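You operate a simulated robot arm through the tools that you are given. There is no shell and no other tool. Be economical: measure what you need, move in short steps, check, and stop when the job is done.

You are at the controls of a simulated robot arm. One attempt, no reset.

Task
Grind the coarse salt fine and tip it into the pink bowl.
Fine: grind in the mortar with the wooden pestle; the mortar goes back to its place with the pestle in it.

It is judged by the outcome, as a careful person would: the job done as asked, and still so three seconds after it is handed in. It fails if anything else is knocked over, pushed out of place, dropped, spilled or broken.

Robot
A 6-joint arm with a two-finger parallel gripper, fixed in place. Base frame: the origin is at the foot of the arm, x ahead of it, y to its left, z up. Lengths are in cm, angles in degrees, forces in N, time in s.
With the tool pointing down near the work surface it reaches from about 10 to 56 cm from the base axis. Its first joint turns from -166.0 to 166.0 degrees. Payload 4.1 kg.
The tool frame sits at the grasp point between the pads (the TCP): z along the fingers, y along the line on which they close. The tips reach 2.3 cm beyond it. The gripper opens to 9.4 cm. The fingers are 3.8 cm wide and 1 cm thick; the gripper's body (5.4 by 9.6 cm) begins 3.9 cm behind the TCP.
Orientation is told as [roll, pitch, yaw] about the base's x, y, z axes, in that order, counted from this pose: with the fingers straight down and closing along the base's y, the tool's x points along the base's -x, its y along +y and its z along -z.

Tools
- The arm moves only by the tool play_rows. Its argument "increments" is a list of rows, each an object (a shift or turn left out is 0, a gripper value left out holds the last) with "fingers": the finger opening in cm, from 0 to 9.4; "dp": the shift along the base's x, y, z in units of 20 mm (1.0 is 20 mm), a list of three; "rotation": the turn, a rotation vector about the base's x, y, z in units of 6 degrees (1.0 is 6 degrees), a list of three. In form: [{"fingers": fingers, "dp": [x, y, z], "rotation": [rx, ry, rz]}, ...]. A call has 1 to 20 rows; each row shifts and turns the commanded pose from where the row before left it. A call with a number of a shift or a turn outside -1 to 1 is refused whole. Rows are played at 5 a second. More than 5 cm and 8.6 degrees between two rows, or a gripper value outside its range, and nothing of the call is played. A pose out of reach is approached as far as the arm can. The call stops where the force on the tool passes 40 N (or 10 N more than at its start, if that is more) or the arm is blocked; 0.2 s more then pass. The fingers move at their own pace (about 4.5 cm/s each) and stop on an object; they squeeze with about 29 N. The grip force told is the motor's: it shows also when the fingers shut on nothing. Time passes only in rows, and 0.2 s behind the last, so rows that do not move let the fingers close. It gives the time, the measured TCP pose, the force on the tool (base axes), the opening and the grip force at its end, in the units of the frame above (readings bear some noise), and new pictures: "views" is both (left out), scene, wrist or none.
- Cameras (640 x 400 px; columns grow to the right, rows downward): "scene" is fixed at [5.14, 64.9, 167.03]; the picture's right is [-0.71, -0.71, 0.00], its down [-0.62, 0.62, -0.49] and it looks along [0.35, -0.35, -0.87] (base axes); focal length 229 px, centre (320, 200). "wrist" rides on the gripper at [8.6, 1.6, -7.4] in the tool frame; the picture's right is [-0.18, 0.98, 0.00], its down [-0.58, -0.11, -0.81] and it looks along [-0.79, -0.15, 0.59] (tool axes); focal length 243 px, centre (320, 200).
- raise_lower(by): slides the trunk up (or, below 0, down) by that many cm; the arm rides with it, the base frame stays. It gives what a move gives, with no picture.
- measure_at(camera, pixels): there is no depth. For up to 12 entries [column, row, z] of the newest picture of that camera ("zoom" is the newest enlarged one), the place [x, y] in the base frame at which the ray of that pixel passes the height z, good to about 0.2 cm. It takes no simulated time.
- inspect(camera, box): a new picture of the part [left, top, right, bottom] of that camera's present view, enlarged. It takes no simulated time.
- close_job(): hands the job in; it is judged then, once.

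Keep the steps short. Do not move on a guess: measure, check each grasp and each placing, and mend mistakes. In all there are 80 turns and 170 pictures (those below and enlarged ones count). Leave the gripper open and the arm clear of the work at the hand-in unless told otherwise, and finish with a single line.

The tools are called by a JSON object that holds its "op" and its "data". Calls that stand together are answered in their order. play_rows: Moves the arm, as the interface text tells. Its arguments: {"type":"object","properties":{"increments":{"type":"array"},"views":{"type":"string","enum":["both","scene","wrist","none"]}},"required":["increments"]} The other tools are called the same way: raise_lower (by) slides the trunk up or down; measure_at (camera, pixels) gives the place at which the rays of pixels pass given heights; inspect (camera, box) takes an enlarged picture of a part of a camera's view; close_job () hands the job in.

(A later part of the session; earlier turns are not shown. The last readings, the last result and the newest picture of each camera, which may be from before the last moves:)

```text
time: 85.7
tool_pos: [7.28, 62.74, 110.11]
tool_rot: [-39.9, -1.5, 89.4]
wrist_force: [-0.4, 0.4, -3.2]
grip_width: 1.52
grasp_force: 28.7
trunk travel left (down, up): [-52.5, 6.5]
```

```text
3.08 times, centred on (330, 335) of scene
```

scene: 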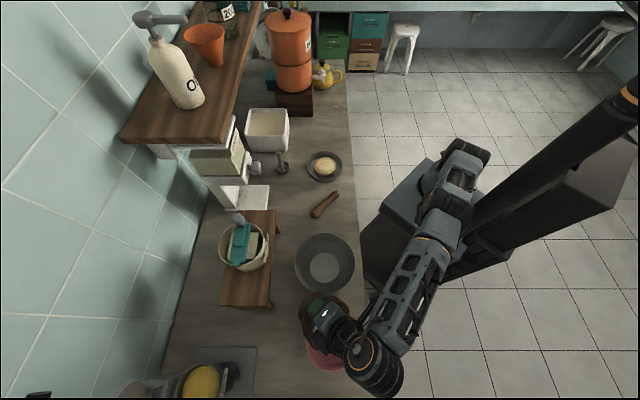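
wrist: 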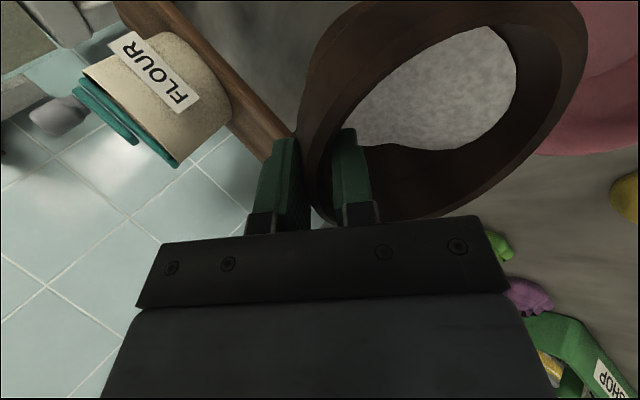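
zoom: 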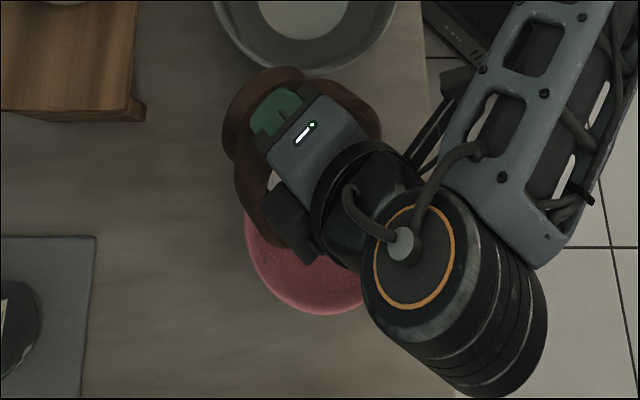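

The lip is near (0.8, 61), over the bowl on the near side. I'll shift 1.5 cm outward and keep tipping to 84°.

{"op": "play_rows", "data": {"increments": [{"dp": [-0.3, 0.4, 0], "rotation": [0, -0.7, 0]}, {"dp": [-0.4, 0.35, 0], "rotation": [0, -0.8, 0]}, {"dp": [-0.45, 0, 0], "rotation": [0, -0.8, 0]}, {"dp": [-0.4, 0, 0], "rotation": [0, -0.8, 0]}, {"dp": [-0.4, 0, 0], "rotation": [0, -0.8, 0]}, {}], "views": "both"}}

{"op": "inspect", "data": {"camera": "scene", "box": [260, 270, 400, 400]}}

```text
time: 87.1
tool_pos: [3.69, 62.3, 109.63]
tool_rot: [-63.2, -1.6, 90.0]
wrist_force: [0.1, 0.0, -2.6]
grip_width: 1.54
grasp_force: 28.9
out of reach, approached as far as the arm can: row 1, 2, 5
trunk travel left (down, up): [-52.5, 6.5]
```

scene: 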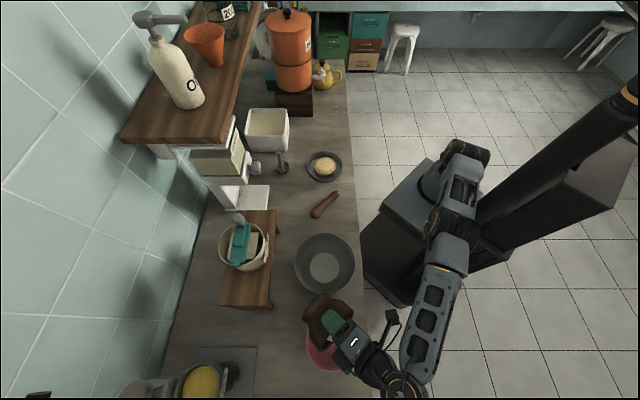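
wrist: 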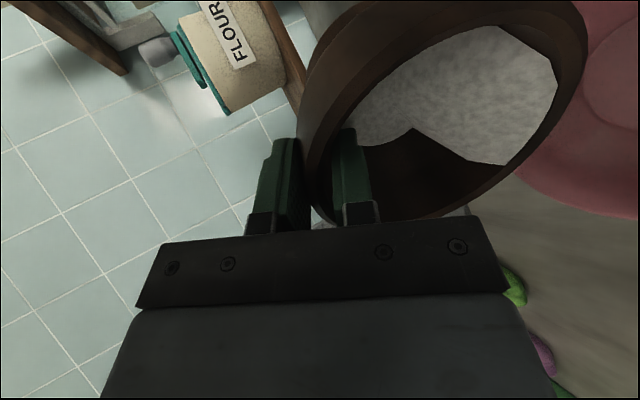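

```text
3.08 times, centred on (330, 335) of scene
```

zoom: 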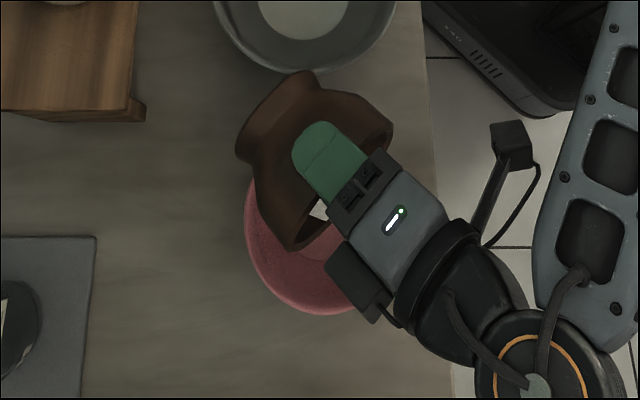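

The salt is about to pour and the lip is over the bowl, but the arm is at its reach limit. I'll turn the wrist toward the base (yaw +24°), which brings the lip more central.

{"op": "play_rows", "data": {"increments": [{"rotation": [0, 0, 1]}, {"rotation": [0, 0, 1]}, {"dp": [0, 0.3, 0], "rotation": [0, 0, 1]}, {"dp": [0, 0.4, 0], "rotation": [0, 0, 1]}, {"dp": [0, 0.4, 0]}], "views": "wrist"}}

{"op": "inspect", "data": {"camera": "scene", "box": [260, 270, 400, 400]}}

```text
time: 88.3
tool_pos: [3.82, 64.51, 109.73]
tool_rot: [-63.3, -1.6, 114.1]
wrist_force: [-0.4, -0.1, -4.0]
grip_width: 1.52
grasp_force: 29.2
trunk travel left (down, up): [-52.5, 6.5]
```

wrist: 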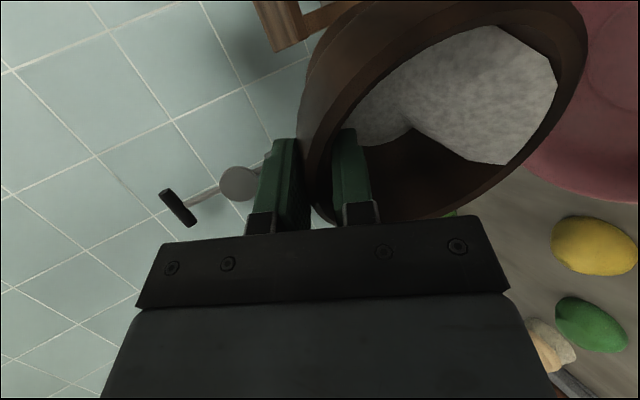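

```text
3.08 times, centred on (330, 335) of scene
```

zoom: 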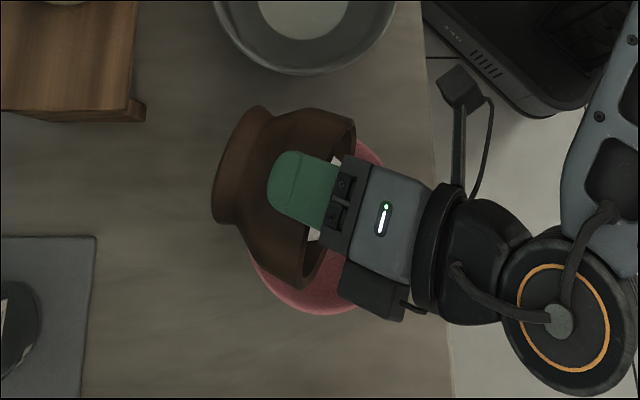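

The lip is now near (1.8, 63.6), well over the bowl. I'll tip on past horizontal, following the lip.

{"op": "play_rows", "data": {"increments": [{"dp": [-0.4, -0.18, 0], "rotation": [0.407, -0.914, 0]}, {"dp": [-0.46, -0.2, 0], "rotation": [0.407, -0.914, 0]}, {"dp": [-0.46, -0.2, 0], "rotation": [0.407, -0.914, 0]}, {}, {"dp": [-0.46, -0.2, 0], "rotation": [0.407, -0.914, 0]}, {"dp": [-0.46, -0.2, 0], "rotation": [0.407, -0.914, 0]}, {}], "views": "wrist"}}

{"op": "inspect", "data": {"camera": "scene", "box": [260, 270, 400, 400]}}

```text
time: 89.9
tool_pos: [-0.98, 62.43, 109.71]
tool_rot: [-93.3, -1.3, 114.8]
wrist_force: [-0.2, -0.1, -3.2]
grip_width: 1.51
grasp_force: 29.8
trunk travel left (down, up): [-52.5, 6.5]
```

wrist: 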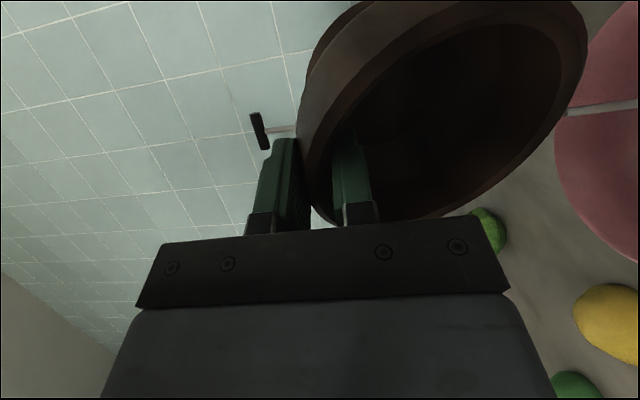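

```text
3.08 times, centred on (330, 335) of scene
```

zoom: 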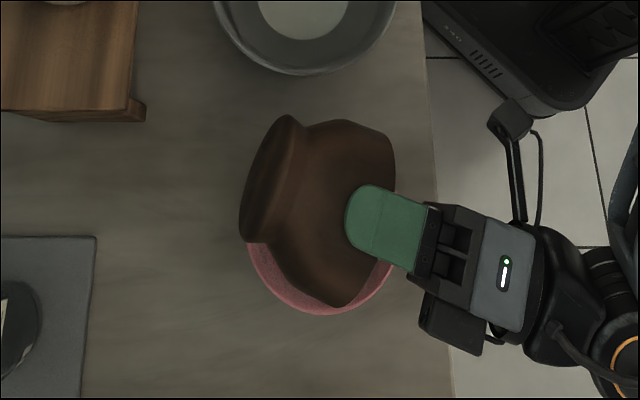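

The salt is pouring: there is a white stream at wrist (605,108) going into the pink bowl, and the mortar looks empty. I'll hold and tip a little more so it all comes out.

{"op": "play_rows", "data": {"increments": [{}, {}, {}, {"dp": [-0.4, -0.18, 0], "rotation": [0.407, -0.914, 0]}, {}, {"dp": [-0.3, -0.13, 0], "rotation": [0.407, -0.914, 0]}, {}, {}, {}, {}, {}, {}], "views": "both"}}

{"op": "inspect", "data": {"camera": "wrist", "box": [300, 0, 640, 220]}}

```text
time: 92.5
tool_pos: [-2.18, 61.82, 109.76]
tool_rot: [-105.2, -1.1, 115.2]
wrist_force: [-0.7, 0.6, -3.3]
grip_width: 1.54
grasp_force: 29.1
trunk travel left (down, up): [-52.5, 6.5]
```

scene: 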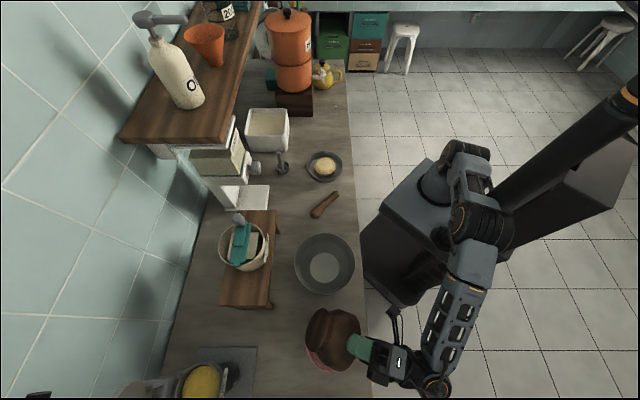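
wrist: 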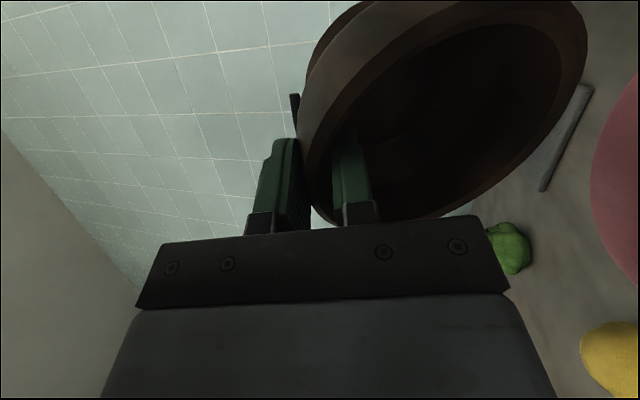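

```text
1.82 times, centred on (470, 110) of wrist
```

zoom: 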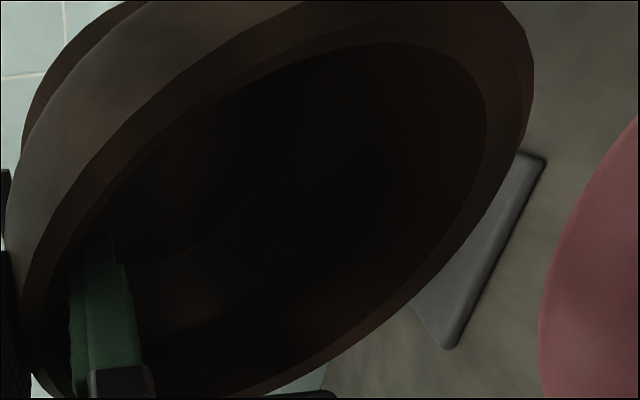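

The mortar is empty. I'll rise a little and untip while drawing back toward the base.

{"op": "play_rows", "data": {"increments": [{"dp": [0, 0, 0.6], "rotation": [-0.426, 0.905, 0]}, {"dp": [0, 0, 0.8], "rotation": [-0.426, 0.905, 0]}, {"dp": [0.1, 0, 0.8], "rotation": [-0.426, 0.905, 0]}, {"dp": [0.2, -0.2, 0.8], "rotation": [-0.426, 0.905, 0]}, {"dp": [0.3, -0.4, 0.5], "rotation": [-0.426, 0.905, 0]}, {"dp": [0.3, -0.5, 0], "rotation": [-0.426, 0.905, 0]}, {"dp": [0.3, -0.5, 0], "rotation": [-0.426, 0.905, 0]}, {"dp": [0.3, -0.5, 0], "rotation": [-0.426, 0.905, 0]}, {"dp": [0.3, -0.5, 0], "rotation": [-0.426, 0.905, 0]}, {"dp": [0.3, -0.5, 0], "rotation": [-0.426, 0.905, 0]}, {"dp": [0.3, -0.5, 0], "rotation": [-0.426, 0.905, 0]}, {"dp": [0.4, -0.6, 0], "rotation": [-0.426, 0.905, 0]}, {"dp": [0.4, -0.6, 0], "rotation": [-0.426, 0.905, 0]}, {"dp": [0.4, -0.6, 0], "rotation": [-0.426, 0.905, 0]}, {"dp": [0.4, -0.6, 0], "rotation": [-0.426, 0.905, 0]}, {"dp": [0.4, -0.6, 0], "rotation": [-0.426, 0.905, 0]}, {"dp": [0.4, -0.6, 0], "rotation": [-0.426, 0.905, 0]}, {"dp": [0.4, -0.6, 0], "rotation": [-0.426, 0.905, 0]}, {"dp": [0.4, -0.6, 0], "rotation": [-0.426, 0.905, 0]}, {"dp": [0.4, -0.6, 0], "rotation": [-0.426, 0.905, 0]}], "views": "both"}}

{"op": "inspect", "data": {"camera": "scene", "box": [260, 270, 400, 400]}}

```text
time: 94.0
tool_pos: [6.6, 59.75, 116.67]
tool_rot: [-69.4, -0.4, 107.6]
wrist_force: [-0.8, 0.1, -3.2]
grip_width: 1.51
grasp_force: 28.9
trunk travel left (down, up): [-52.5, 6.5]
stopped in row 7: the force on the tool passed its limit (the readings are from after the stop); the commanded pose is now the measured one
```

scene: 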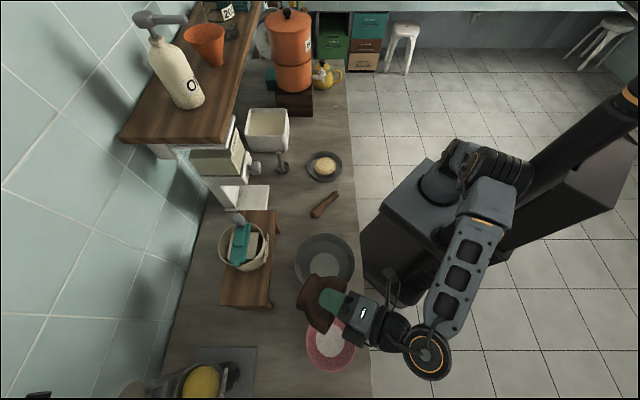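
wrist: 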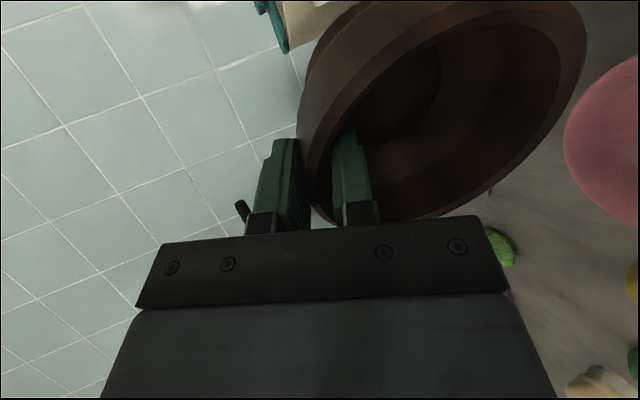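

```text
3.08 times, centred on (330, 335) of scene
```

zoom: 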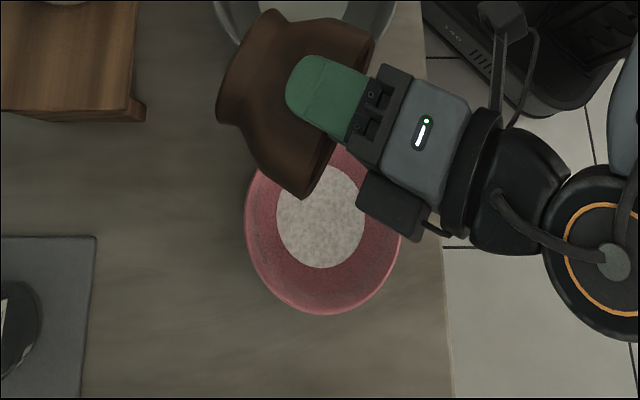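

The salt is all in the pink bowl with nothing spilled. The force stop came from a fast arm reconfiguration and not from contact, since nothing is near. I'll continue untipping more gently.

{"op": "play_rows", "data": {"increments": [{}, {"dp": [0, -0.3, 0.2], "rotation": [-0.18, 0.57, 0]}, {"dp": [0, -0.3, 0.2], "rotation": [-0.18, 0.57, 0]}, {"dp": [0, -0.3, 0.2], "rotation": [-0.18, 0.57, 0]}, {"dp": [0, -0.3, 0], "rotation": [-0.18, 0.57, 0]}, {"dp": [0, -0.3, 0], "rotation": [-0.18, 0.57, 0]}, {"dp": [0, -0.3, 0], "rotation": [-0.18, 0.57, 0]}, {"dp": [0, -0.4, 0], "rotation": [-0.18, 0.57, 0]}, {"dp": [0, -0.4, 0], "rotation": [-0.18, 0.57, 0]}, {"dp": [0, -0.4, 0], "rotation": [-0.18, 0.57, 0]}, {"dp": [0, -0.4, 0], "rotation": [-0.18, 0.57, 0]}, {"dp": [0, -0.4, 0], "rotation": [-0.18, 0.57, 0]}], "views": "scene"}}

```text
time: 96.5
tool_pos: [6.39, 52.3, 118.09]
tool_rot: [-30.0, -0.6, 107.3]
wrist_force: [0.0, 0.8, -2.9]
grip_width: 1.55
grasp_force: 28.9
trunk travel left (down, up): [-52.5, 6.5]
```

scene: 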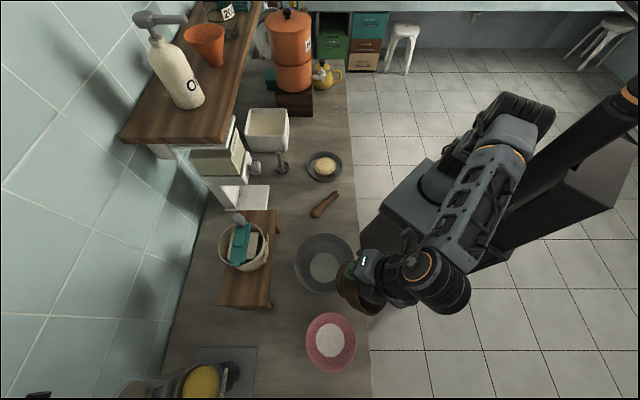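

Smooth now. Finishing the untipping (50° more) while drawing in to about (13,44).

{"op": "play_rows", "data": {"increments": [{"dp": [0.2, -0.3, 0], "rotation": [-0.18, 0.57, 0]}, {"dp": [0.2, -0.3, 0], "rotation": [-0.18, 0.57, 0]}, {"dp": [0.2, -0.3, 0], "rotation": [-0.18, 0.57, 0]}, {"dp": [0.2, -0.3, 0], "rotation": [-0.18, 0.57, 0]}, {"dp": [0.2, -0.3, 0], "rotation": [-0.18, 0.57, 0]}, {"dp": [0.2, -0.3, 0], "rotation": [-0.18, 0.57, 0]}, {"dp": [0.2, -0.3, 0], "rotation": [-0.18, 0.57, 0]}, {"dp": [0.2, -0.3, 0], "rotation": [-0.18, 0.57, 0]}, {"dp": [0.2, -0.3, 0], "rotation": [-0.18, 0.57, 0]}, {"dp": [0.2, -0.3, 0], "rotation": [-0.18, 0.57, 0]}, {"dp": [0.2, -0.3, 0], "rotation": [-0.18, 0.57, 0]}, {"dp": [0.2, -0.3, 0], "rotation": [-0.18, 0.57, 0]}, {"dp": [0.2, -0.3, 0], "rotation": [-0.18, 0.57, 0]}, {"dp": [0.2, -0.3, 0], "rotation": [-0.18, 0.57, 0]}], "views": "none"}}

```text
time: 99.5
tool_pos: [12.05, 43.87, 118.0]
tool_rot: [20.2, -0.3, 106.9]
wrist_force: [0.5, 0.6, -2.5]
grip_width: 1.52
grasp_force: 29.4
trunk travel left (down, up): [-52.5, 6.5]
```

Upright again. Carrying the mortar back along the same way, yaw back to 0.

{"op": "play_rows", "data": {"increments": [{"dp": [0.5, -0.6, 0], "rotation": [0, 0, -0.89]}, {"dp": [0.86, -0.98, -0.1], "rotation": [0, 0, -0.89]}, {"dp": [0.86, -0.98, -0.1], "rotation": [0, 0, -0.89]}, {"dp": [0.86, -0.98, -0.1], "rotation": [0, 0, -0.89]}, {"dp": [0.86, -0.98, -0.1], "rotation": [0, 0, -0.89]}, {"dp": [0.86, -0.98, -0.1], "rotation": [0, 0, -0.89]}, {"dp": [0.86, -0.98, -0.1], "rotation": [0, 0, -0.89]}, {"dp": [0.86, -0.98, -0.1], "rotation": [0, 0, -0.89]}, {"dp": [0.86, -0.98, -0.1], "rotation": [0, 0, -0.89]}, {"dp": [0.86, -0.98, -0.1], "rotation": [0, 0, -0.89]}, {"dp": [0.86, -0.98, -0.1], "rotation": [0, 0, -0.89]}, {"dp": [0.86, -0.98, -0.1], "rotation": [0, 0, -0.89]}, {"dp": [0.86, -0.98, -0.1], "rotation": [0, 0, -0.89]}, {"dp": [0.86, -0.98, -0.1], "rotation": [0, 0, -0.89]}, {"dp": [0.86, -0.98, -0.1], "rotation": [0, 0, -0.89]}, {"dp": [0.86, -0.98, -0.1], "rotation": [0, 0, -0.89]}, {"dp": [0.86, -0.98, -0.1], "rotation": [0, 0, -0.89]}, {"dp": [0.86, -0.98, -0.1], "rotation": [0, 0, -0.89]}, {"dp": [0.86, -0.98, -0.1], "rotation": [0, 0, -0.89]}, {"dp": [0.86, -0.98, -0.1], "rotation": [0, 0, -0.91]}], "views": "both"}}

```text
time: 103.8
tool_pos: [45.76, 5.53, 114.15]
tool_rot: [20.0, -0.2, -0.1]
wrist_force: [0.2, 0.4, -3.8]
grip_width: 1.49
grasp_force: 28.6
trunk travel left (down, up): [-52.5, 6.5]
```

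scene: 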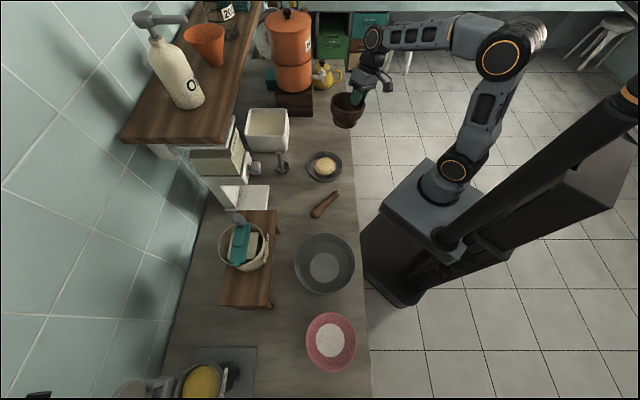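
wrist: 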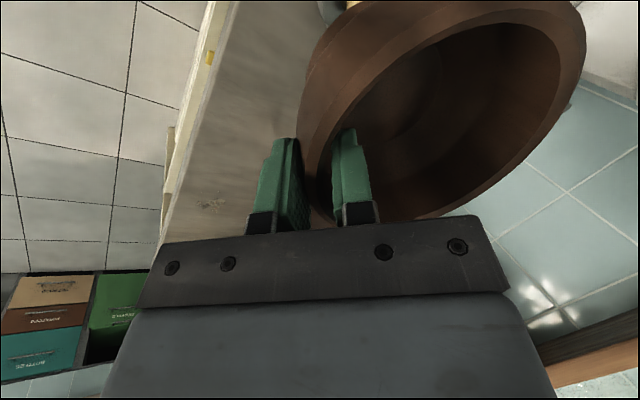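

Moving back out over the mortar's place and down to 2 cm above it.

{"op": "play_rows", "data": {"increments": [{"dp": [1, -0.2, 0]}, {"dp": [1, -0.2, 0]}, {"dp": [1, -0.2, 0]}, {"dp": [1, -0.2, 0]}, {"dp": [1, -0.2, 0]}, {"dp": [1, -0.2, 0]}, {"dp": [1, -0.2, 0]}, {"dp": [0.3, -0.14, -0.5]}, {"dp": [0, 0, -1]}, {"dp": [0, 0, -1]}, {"dp": [0, 0, -1]}, {"dp": [0, 0, -1]}, {"dp": [0, 0, -1]}, {"dp": [0, 0, -1]}, {"dp": [0, 0, -1]}, {"dp": [0, 0, -1]}], "views": "none"}}

{"op": "inspect", "data": {"camera": "scene", "box": [290, 70, 360, 150]}}

```text
time: 107.2
tool_pos: [60.28, 2.34, 97.18]
tool_rot: [20.1, -0.3, 0.0]
wrist_force: [-0.5, 0.3, -2.6]
grip_width: 1.51
grasp_force: 29.2
trunk travel left (down, up): [-52.5, 6.5]
```

```text
5.00 times, centred on (325, 110) of scene
```

zoom: 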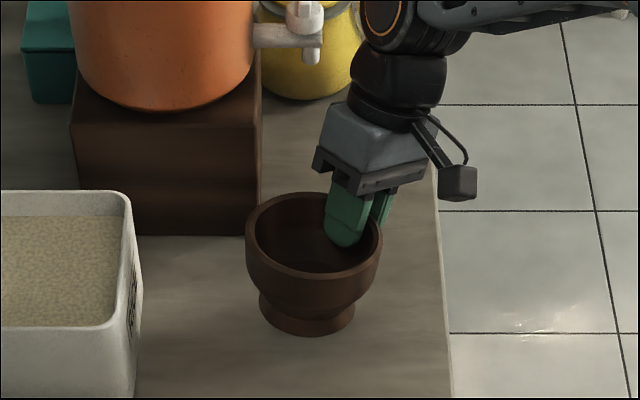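

It's lined up with its original place. Lowering gently until it touches.

{"op": "play_rows", "data": {"increments": [{"dp": [0, 0, -0.4]}, {"dp": [0, 0, -0.4]}, {"dp": [0, 0, -0.15]}, {"dp": [0, 0, -0.1]}, {"dp": [0, 0, -0.04]}], "views": "none"}}

{"op": "inspect", "data": {"camera": "scene", "box": [290, 70, 360, 150]}}

```text
time: 108.3
tool_pos: [60.11, 2.36, 95.19]
tool_rot: [20.1, -0.3, -0.2]
wrist_force: [1.3, -0.6, -1.7]
grip_width: 1.5
grasp_force: 28.8
trunk travel left (down, up): [-52.5, 6.5]
```

```text
5.00 times, centred on (325, 110) of scene
```

zoom: 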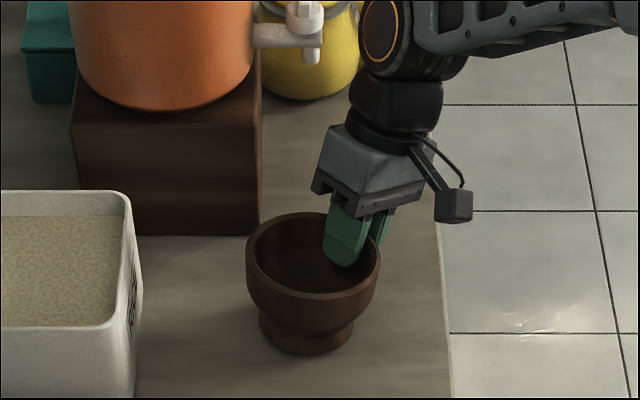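

The rim spans 246–380 in the zoom, exactly as at the start. A touch lower until the counter carries it, then release.

{"op": "play_rows", "data": {"increments": [{"dp": [0, 0, -0.05]}, {"dp": [0, 0, -0.04]}], "views": "none"}}

{"op": "play_rows", "data": {"increments": [{"fingers": 2}, {"fingers": 3}, {"fingers": 4.5}, {}, {"dp": [0, -0.185, 0.5]}, {"dp": [0, -0.185, 0.5]}, {"dp": [0, -0.185, 0.5]}, {"dp": [0, -0.185, 0.5]}, {"dp": [0, -0.185, 0.5]}, {"dp": [0, -0.185, 0.5]}, {"dp": [0, 0, 1]}, {"dp": [0, 0, 1]}, {"dp": [0, 0, 1]}], "views": "both"}}

{"op": "inspect", "data": {"camera": "scene", "box": [290, 70, 360, 150]}}

```text
time: 109.0
tool_pos: [60.31, 2.31, 95.06]
tool_rot: [20.0, -0.4, -0.1]
wrist_force: [-1.2, -1.1, 6.7]
grip_width: 1.5
grasp_force: 29.4
trunk travel left (down, up): [-52.5, 6.5]
```

```text
time: 111.8
tool_pos: [60.07, 0.08, 106.97]
tool_rot: [20.0, -0.3, 0.0]
wrist_force: [-0.1, 0.0, -0.7]
grip_width: 4.5
grasp_force: 0.0
trunk travel left (down, up): [-52.5, 6.5]
```

scene: 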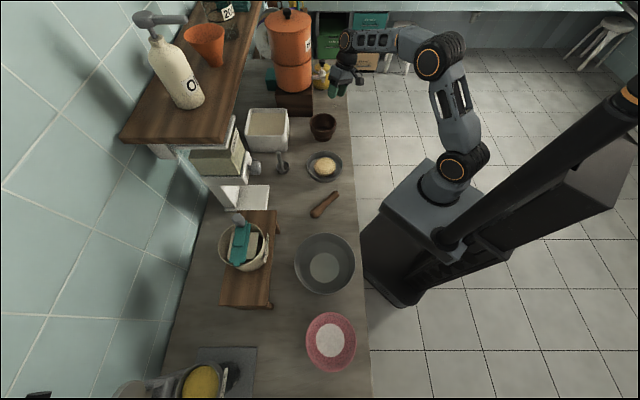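
wrist: 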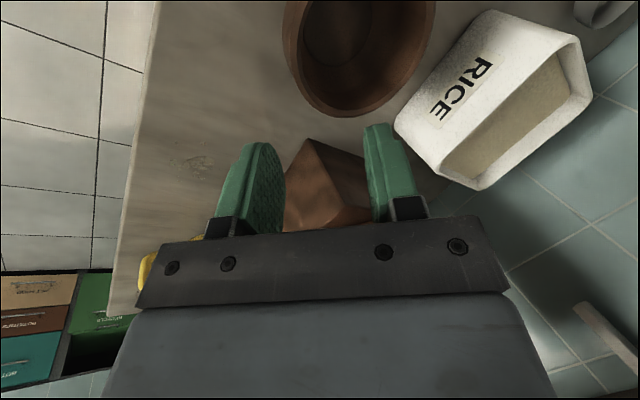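

```text
5.00 times, centred on (325, 110) of scene
```

zoom: 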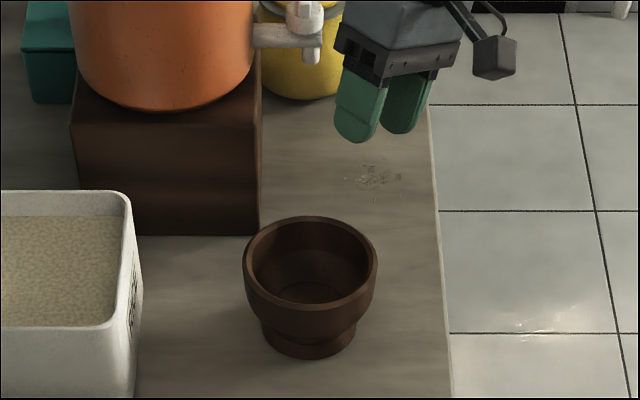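

The mortar stands in its place and is empty. Now the pestle, lying near scene (324,205): I'll enlarge and measure it.

{"op": "inspect", "data": {"camera": "scene", "box": [295, 180, 355, 230]}}

{"op": "measure_at", "data": {"camera": "zoom", "pixels": [[240, 275, 90.3], [310, 235, 90.3], [355, 195, 90.3], [430, 125, 90.3], [460, 105, 90.3]]}}

```text
8.00 times, centred on (325, 205) of scene
```

zoom: 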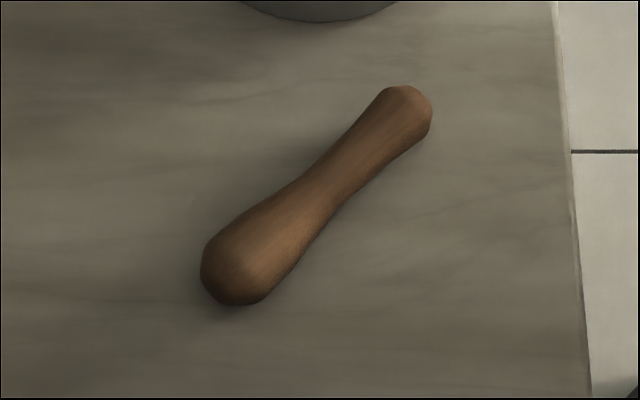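

```text
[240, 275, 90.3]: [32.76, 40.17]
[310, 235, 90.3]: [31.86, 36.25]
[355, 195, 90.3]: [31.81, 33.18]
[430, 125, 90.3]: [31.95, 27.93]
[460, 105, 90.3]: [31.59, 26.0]
```

Measuring the axis properly: head centre (238,265), waist (335,188), handle end (420,95).

{"op": "measure_at", "data": {"camera": "zoom", "pixels": [[238, 265, 90.5], [335, 188, 90.5], [370, 150, 90.5], [405, 115, 90.5], [422, 95, 90.5], [215, 292, 90.5]]}}

{"op": "play_rows", "data": {"increments": [{"dp": [0, 0, 1], "rotation": [-0.67, 0, 0]}, {"dp": [0, 0, 1], "rotation": [-0.67, 0, 0]}, {"dp": [-0.5, 0, 1], "rotation": [-0.67, 0, 0]}, {"dp": [-1, 0, 0.5], "rotation": [-0.67, 0, 0]}, {"dp": [-1, 0, 0.5], "rotation": [-0.67, 0, 0]}, {"dp": [-1, 0.3, 0], "rotation": [0, 0, -1]}, {"dp": [-1, 0.5, 0], "rotation": [0, 0, -1]}, {"dp": [-1, 0.5, 0], "rotation": [0, 0, -1]}, {"dp": [-1, 0.5, 0], "rotation": [0, 0, -1]}, {"dp": [-1, 0.5, 0], "rotation": [0, 0, -1]}, {"dp": [-1, 0.5, 0], "rotation": [0, 0, -1]}, {"dp": [-1, 0.8, 0], "rotation": [0, 0, -1]}, {"dp": [-1, 0.8, 0], "rotation": [0, 0, -1]}, {"dp": [-0.8, 0.8, 0], "rotation": [0, 0, -1]}, {"dp": [-0.6, 0.8, 0], "rotation": [0, 0, -1]}, {"dp": [-0.6, 0.8, 0], "rotation": [0, 0, -1]}, {"dp": [-0.4, 0.8, 0], "rotation": [0, 0, -1]}, {"dp": [-0.2, 0.8, 0], "rotation": [0, 0, -1]}, {"dp": [0, 0.8, 0], "rotation": [0, 0, -1]}, {"dp": [0, 0.5, 0], "rotation": [0, 0, -1]}], "views": "both"}}

```text
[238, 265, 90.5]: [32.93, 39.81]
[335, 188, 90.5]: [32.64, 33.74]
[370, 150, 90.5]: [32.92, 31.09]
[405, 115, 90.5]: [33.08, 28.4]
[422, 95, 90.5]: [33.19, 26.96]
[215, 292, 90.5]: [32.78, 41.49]
```

```text
time: 116.0
tool_pos: [34.06, 19.51, 114.82]
tool_rot: [0.0, -0.3, -90.1]
wrist_force: [-0.4, -1.2, 0.0]
grip_width: 4.47
grasp_force: 0.1
trunk travel left (down, up): [-52.5, 6.5]
```

scene: 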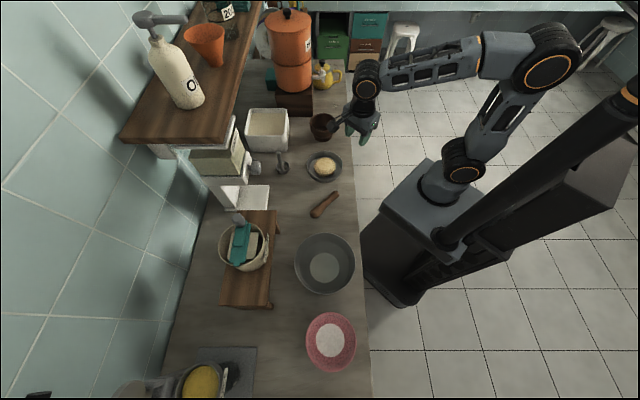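
wrist: 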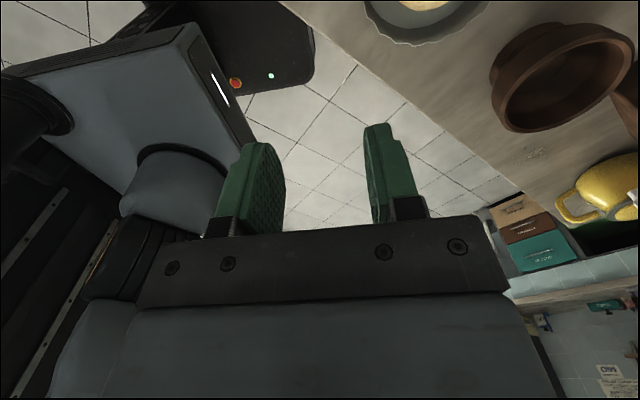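

The pestle's axis is at x ≈ 32.9, with the head at y ≈ 41.5 and the handle end at y ≈ 27. I'll lean the tool 45° toward the head, so the pestle ends up head-down later, and come to 10 cm above the handle.

{"op": "play_rows", "data": {"increments": [{"fingers": 7, "rotation": [0.9, 0, 0]}, {"rotation": [0.9, 0, 0]}, {"rotation": [0.9, 0, 0]}, {"rotation": [0.9, 0, 0]}, {"rotation": [0.9, 0, 0]}, {"rotation": [1, 0, 0]}, {"rotation": [1, 0, 0]}, {"rotation": [1, 0, 0]}, {"dp": [-0.1, 0.9, -1]}, {"dp": [-0.1, 0.9, -1]}, {"dp": [-0.1, 0.9, -1]}, {"dp": [-0.1, 0.9, -1]}, {"dp": [-0.1, 1, -1]}, {"dp": [-0.08, 1, -1]}], "views": "both"}}

{"op": "inspect", "data": {"camera": "scene", "box": [285, 150, 375, 230]}}

```text
time: 119.0
tool_pos: [32.63, 30.88, 102.78]
tool_rot: [0.1, 44.8, -90.0]
wrist_force: [0.8, -0.5, -0.4]
grip_width: 7.02
grasp_force: 0.1
trunk travel left (down, up): [-52.5, 6.5]
```

scene: 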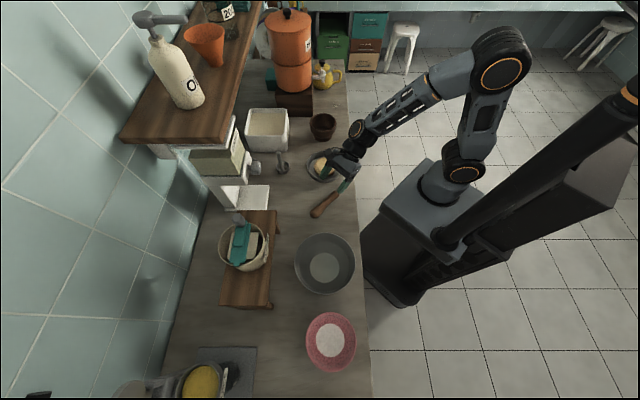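
wrist: 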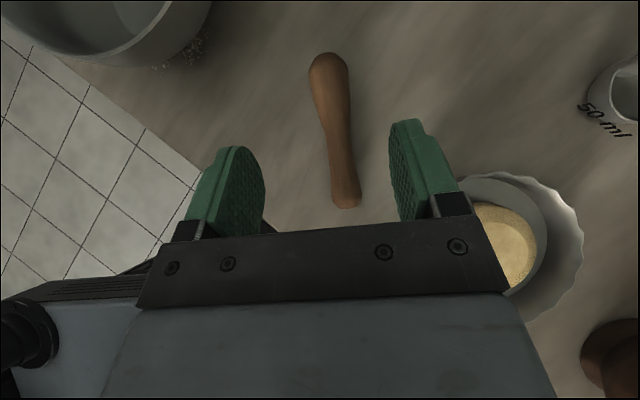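

```text
5.00 times, centred on (330, 190) of scene
```

zoom: 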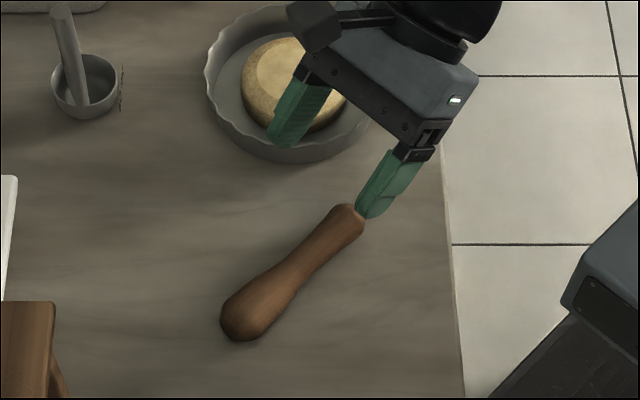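

The pestle is well visible in the wrist view: handle end (346,203), waist (338,130), head end (327,57). Measuring.

{"op": "measure_at", "data": {"camera": "wrist", "pixels": [[346, 205, 90.5], [343, 175, 90.5], [337, 130, 90.5], [330, 80, 90.5], [327, 55, 90.5], [346, 205, 89.5], [327, 55, 89.5]]}}

```text
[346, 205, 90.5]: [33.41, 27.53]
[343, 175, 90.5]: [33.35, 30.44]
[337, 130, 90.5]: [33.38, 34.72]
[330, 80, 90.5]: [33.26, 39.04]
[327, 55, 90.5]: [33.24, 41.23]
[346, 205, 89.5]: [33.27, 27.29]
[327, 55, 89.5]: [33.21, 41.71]
```

Both cameras agree: the axis is at x ≈ 33.2, and y runs from 27.4 to 41.3. I'll centre and descend to z ≈ 92.8, watching the force.

{"op": "play_rows", "data": {"increments": [{"dp": [0.27, 0.15, -0.8]}, {"dp": [0, 0, -1]}, {"dp": [0, 0, -1]}, {"dp": [0, 0, -1]}, {"dp": [0, 0, -0.7]}, {"dp": [0, 0, -0.4]}, {"dp": [0, 0, -0.1]}], "views": "both"}}

{"op": "inspect", "data": {"camera": "scene", "box": [285, 150, 375, 230]}}

```text
time: 120.5
tool_pos: [33.43, 31.02, 92.93]
tool_rot: [0.0, 44.8, -89.9]
wrist_force: [0.0, 0.2, -0.1]
grip_width: 6.99
grasp_force: 0.0
trunk travel left (down, up): [-52.5, 6.5]
```

scene: 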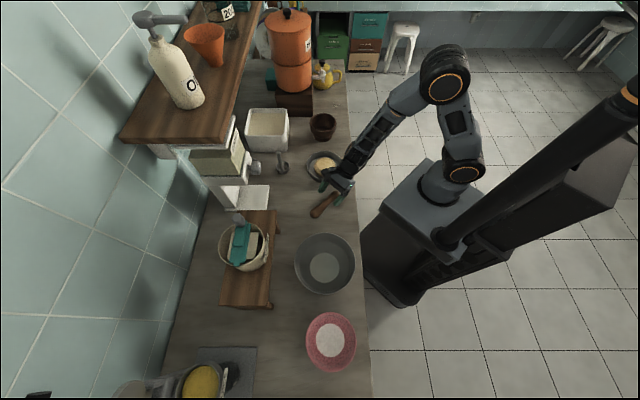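
wrist: 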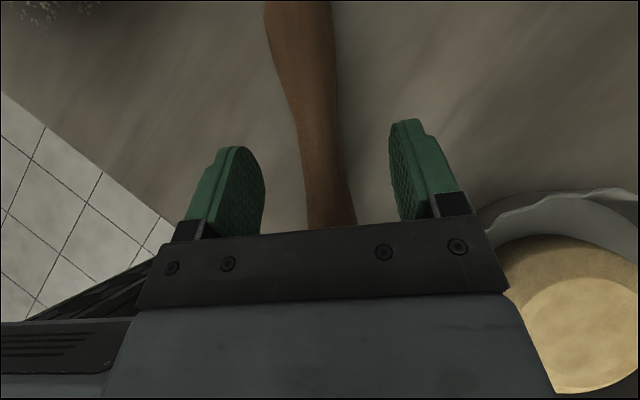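

```text
5.00 times, centred on (330, 190) of scene
```

zoom: 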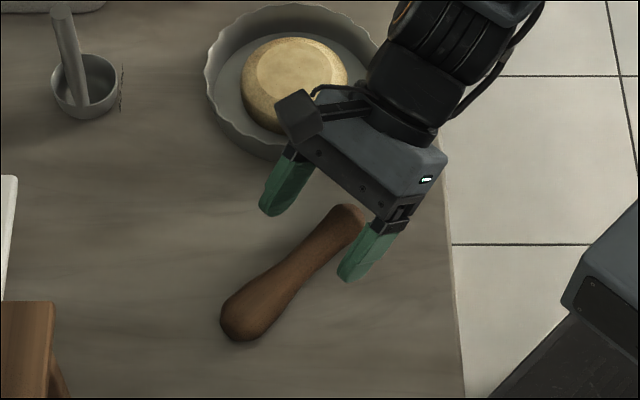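

The handle is between the fingers and there's no contact yet. A bit lower, then close.

{"op": "play_rows", "data": {"increments": [{"dp": [0, 0, -0.15]}, {"dp": [0, 0, -0.1]}, {"fingers": 4.5}, {"fingers": 3}, {"fingers": 1.5}, {"fingers": 0}, {"fingers": 0}, {"fingers": 0}], "views": "both"}}

{"op": "inspect", "data": {"camera": "scene", "box": [285, 150, 375, 230]}}

```text
time: 122.3
tool_pos: [33.35, 31.02, 92.42]
tool_rot: [0.0, 44.6, -89.9]
wrist_force: [-0.7, 0.6, 0.4]
grip_width: 2.56
grasp_force: 28.7
trunk travel left (down, up): [-52.5, 6.5]
```

scene: 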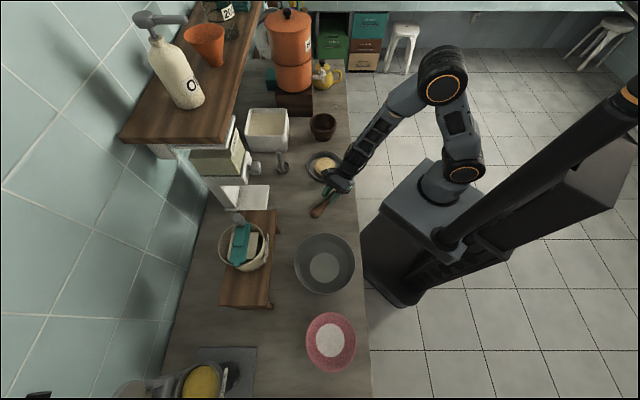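
wrist: 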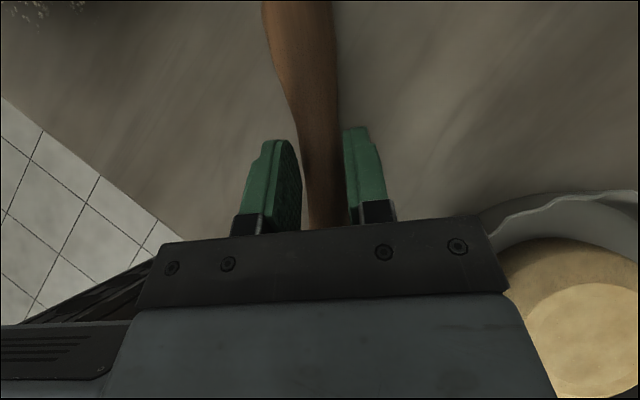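

```text
5.00 times, centred on (330, 190) of scene
```

zoom: 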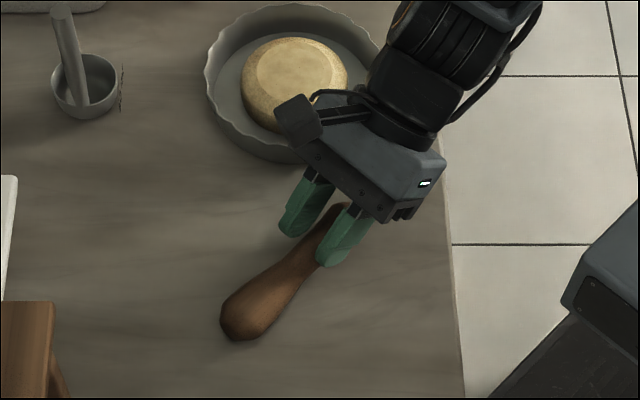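

Gripped at 2.56 cm on the handle. I'll lift slowly and check it stays put.

{"op": "play_rows", "data": {"increments": [{"dp": [0, 0, 0.3]}, {"dp": [0, 0, 0.5]}, {"dp": [0, 0, 0.7]}, {"dp": [0, 0, 1]}, {"dp": [0, 0, 1]}, {"dp": [0, 0, 1]}, {"dp": [0, -0.3, 1]}, {"dp": [0, -0.5, 1]}, {"dp": [0, -0.5, 1]}], "views": "both"}}

```text
time: 124.3
tool_pos: [33.35, 28.42, 107.38]
tool_rot: [0.0, 44.8, -89.9]
wrist_force: [0.5, -0.5, -1.8]
grip_width: 2.54
grasp_force: 29.0
trunk travel left (down, up): [-52.5, 6.5]
```

scene: 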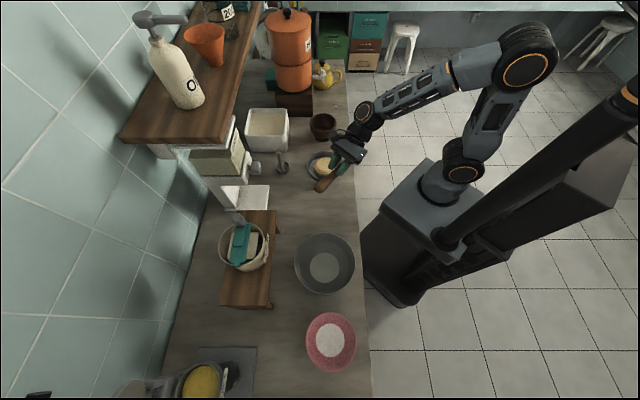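
wrist: 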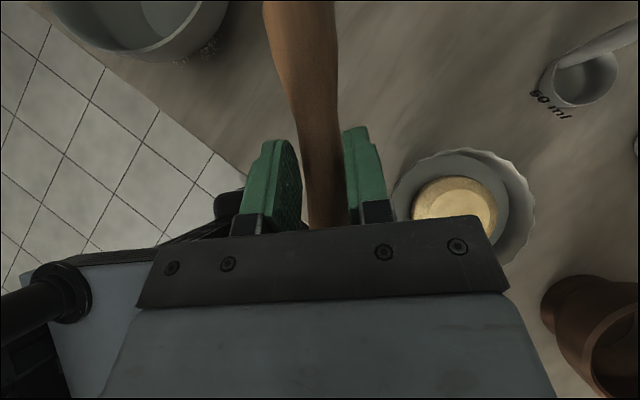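

It holds steady. I'll straighten the tool and rise slowly, then begin the yaw.

{"op": "play_rows", "data": {"increments": [{"dp": [0, -0.3, 0.6], "rotation": [-0.75, 0, 0]}, {"dp": [0, -0.3, 0.6], "rotation": [-0.75, 0, 0]}, {"dp": [0, -0.3, 0.6], "rotation": [-0.75, 0, 0]}, {"dp": [0, -0.3, 0.6], "rotation": [-0.75, 0, 0]}, {"dp": [0, -0.3, 0.6], "rotation": [-0.75, 0, 0]}, {"dp": [0, -0.3, 0.6], "rotation": [-0.75, 0, 0]}, {"dp": [0, -0.3, 0.3], "rotation": [-0.75, 0, 0]}, {"dp": [0, -0.3, 0], "rotation": [-0.75, 0, 0]}, {"dp": [0, -0.3, 0], "rotation": [-0.75, 0, 0]}, {"dp": [0, -0.3, 0], "rotation": [-0.72, 0, 0]}, {"dp": [0.3, -0.4, 0], "rotation": [0, 0, 0.9]}, {"dp": [0.3, -0.4, 0], "rotation": [0, 0, 0.9]}, {"dp": [0.3, -0.4, 0], "rotation": [0, 0, 0.9]}, {"dp": [0.3, -0.4, 0], "rotation": [0, 0, 0.9]}, {"dp": [0.3, -0.4, 0], "rotation": [0, 0, 0.9]}, {"dp": [0.3, -0.4, 0], "rotation": [0, 0, 0.9]}, {"dp": [0.3, -0.4, 0], "rotation": [0, 0, 0.9]}, {"dp": [0.3, -0.4, 0], "rotation": [0, 0, 0.9]}], "views": "wrist"}}

```text
time: 128.2
tool_pos: [38.24, 16.06, 115.24]
tool_rot: [-0.1, -0.1, -46.6]
wrist_force: [0.2, 0.5, 0.1]
grip_width: 2.53
grasp_force: 29.6
trunk travel left (down, up): [-52.5, 6.5]
```

wrist: 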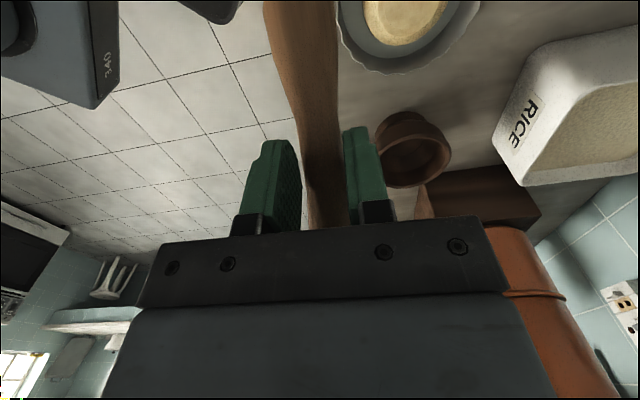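

Still firm. Finishing the yaw to 0 and tilting the tool 45° outward, so the pestle hangs vertically head-down.

{"op": "play_rows", "data": {"increments": [{"dp": [0.5, -0.4, 0], "rotation": [0, 0, 0.87]}, {"dp": [0.5, -0.4, 0], "rotation": [0, 0, 0.87]}, {"dp": [0.5, -0.4, 0], "rotation": [0, 0, 0.87]}, {"dp": [0.5, -0.4, 0], "rotation": [0, 0, 0.87]}, {"dp": [0.5, -0.4, 0], "rotation": [0, 0, 0.87]}, {"dp": [0.5, -0.4, 0], "rotation": [0, 0, 0.87]}, {"dp": [0.5, -0.4, 0], "rotation": [0, 0, 0.87]}, {"dp": [0.3, -0.4, 0], "rotation": [0, 0, 0.87]}, {"dp": [0, -0.3, 0], "rotation": [0, 0, 0.85]}, {"rotation": [0, -0.75, 0]}, {"rotation": [0, -0.75, 0]}, {"rotation": [0, -0.75, 0]}, {"rotation": [0, -0.75, 0]}, {"rotation": [0, -0.75, 0]}, {"rotation": [0, -0.75, 0]}, {"rotation": [0, -0.75, 0]}, {"rotation": [0, -0.75, 0]}, {"rotation": [0, -0.75, 0]}, {"rotation": [0, -0.75, 0]}], "views": "both"}}

{"op": "inspect", "data": {"camera": "scene", "box": [290, 50, 420, 160]}}

```text
time: 132.2
tool_pos: [45.95, 9.0, 115.2]
tool_rot: [0.0, -45.2, 0.2]
wrist_force: [-0.1, -0.6, -1.1]
grip_width: 2.56
grasp_force: 28.4
trunk travel left (down, up): [-52.5, 6.5]
```

scene: 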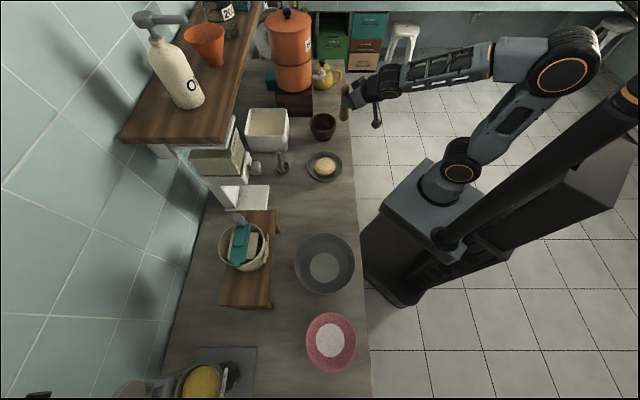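
wrist: 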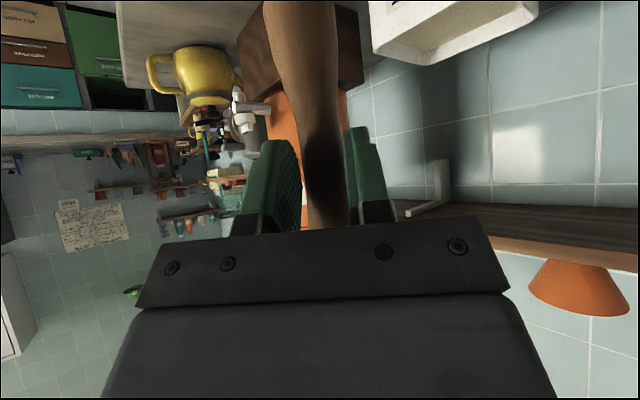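

```text
3.64 times, centred on (355, 105) of scene
```

zoom: 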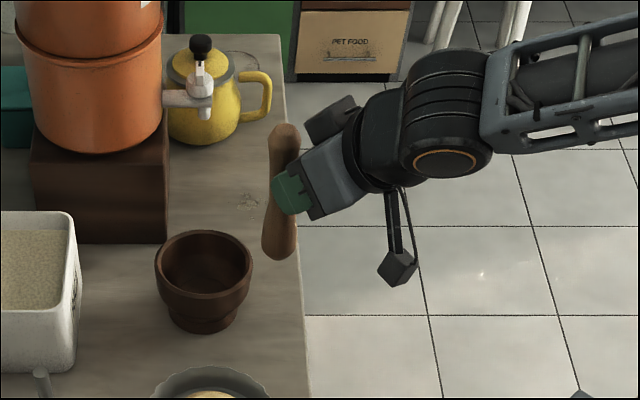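

The pestle hangs vertically, head down. I'll measure its axis against the mortar's centre.

{"op": "measure_at", "data": {"camera": "scene", "pixels": [[343.7, 118, 106], [343.7, 118, 104], [345.4, 88, 118], [323.1, 122.3, 96], [344.5, 105, 112]]}}

```text
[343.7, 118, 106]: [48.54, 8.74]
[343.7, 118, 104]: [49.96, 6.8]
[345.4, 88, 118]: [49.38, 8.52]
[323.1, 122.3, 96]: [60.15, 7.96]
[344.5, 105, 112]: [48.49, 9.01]
```

The pestle axis is at about (48.5, 8.9) and the mortar's centre at (60.1, 7.9). Moving over it at this height.

{"op": "play_rows", "data": {"increments": [{"dp": [0.8, -0.1, 0]}, {"dp": [1, -0.1, 0]}, {"dp": [1, -0.1, 0]}, {"dp": [1, -0.1, 0]}, {"dp": [1, -0.1, 0]}, {"dp": [0.9, 0, 0]}], "views": "wrist"}}

{"op": "inspect", "data": {"camera": "scene", "box": [280, 60, 370, 150]}}

```text
time: 133.6
tool_pos: [57.3, 8.09, 115.25]
tool_rot: [-0.1, -45.1, 0.2]
wrist_force: [-0.6, 0.2, -0.7]
grip_width: 2.55
grasp_force: 29.0
trunk travel left (down, up): [-52.5, 6.5]
```

wrist: 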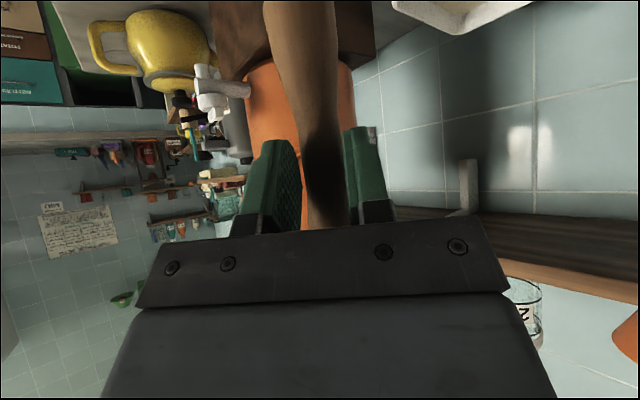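

```text
4.44 times, centred on (325, 105) of scene
```

zoom: 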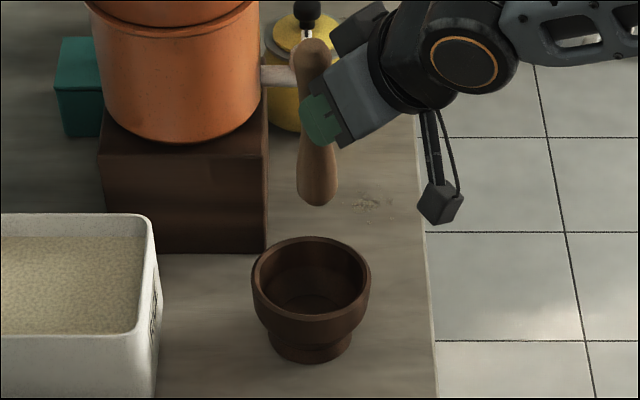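

The pestle head is right above the mortar's mouth. Lowering it inside, slowly near the end.

{"op": "play_rows", "data": {"increments": [{"dp": [0, 0, -1]}, {"dp": [0, 0, -1]}, {"dp": [0, 0, -1]}, {"dp": [0, 0, -0.7]}, {"dp": [0, 0, -0.5]}], "views": "wrist"}}

{"op": "inspect", "data": {"camera": "scene", "box": [280, 60, 370, 150]}}

```text
time: 134.8
tool_pos: [57.21, 8.01, 106.85]
tool_rot: [-0.1, -45.1, 0.2]
wrist_force: [0.6, 0.0, -1.8]
grip_width: 2.56
grasp_force: 28.5
trunk travel left (down, up): [-52.5, 6.5]
```

wrist: 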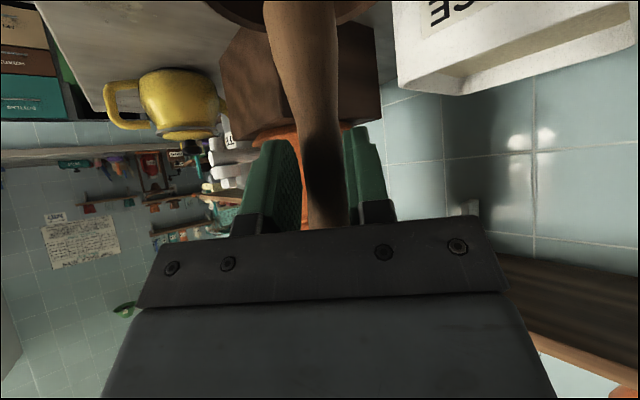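

```text
4.44 times, centred on (325, 105) of scene
5 turns are left
```

zoom: 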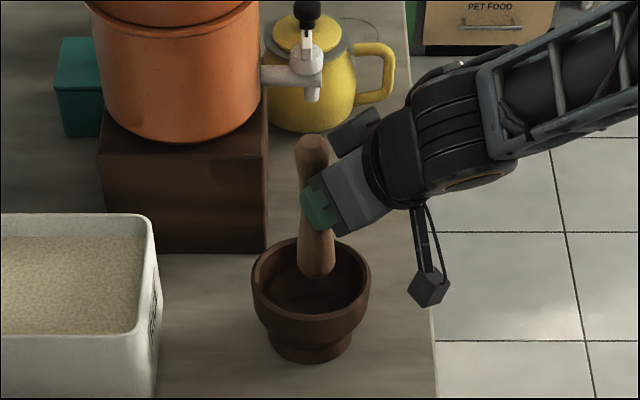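

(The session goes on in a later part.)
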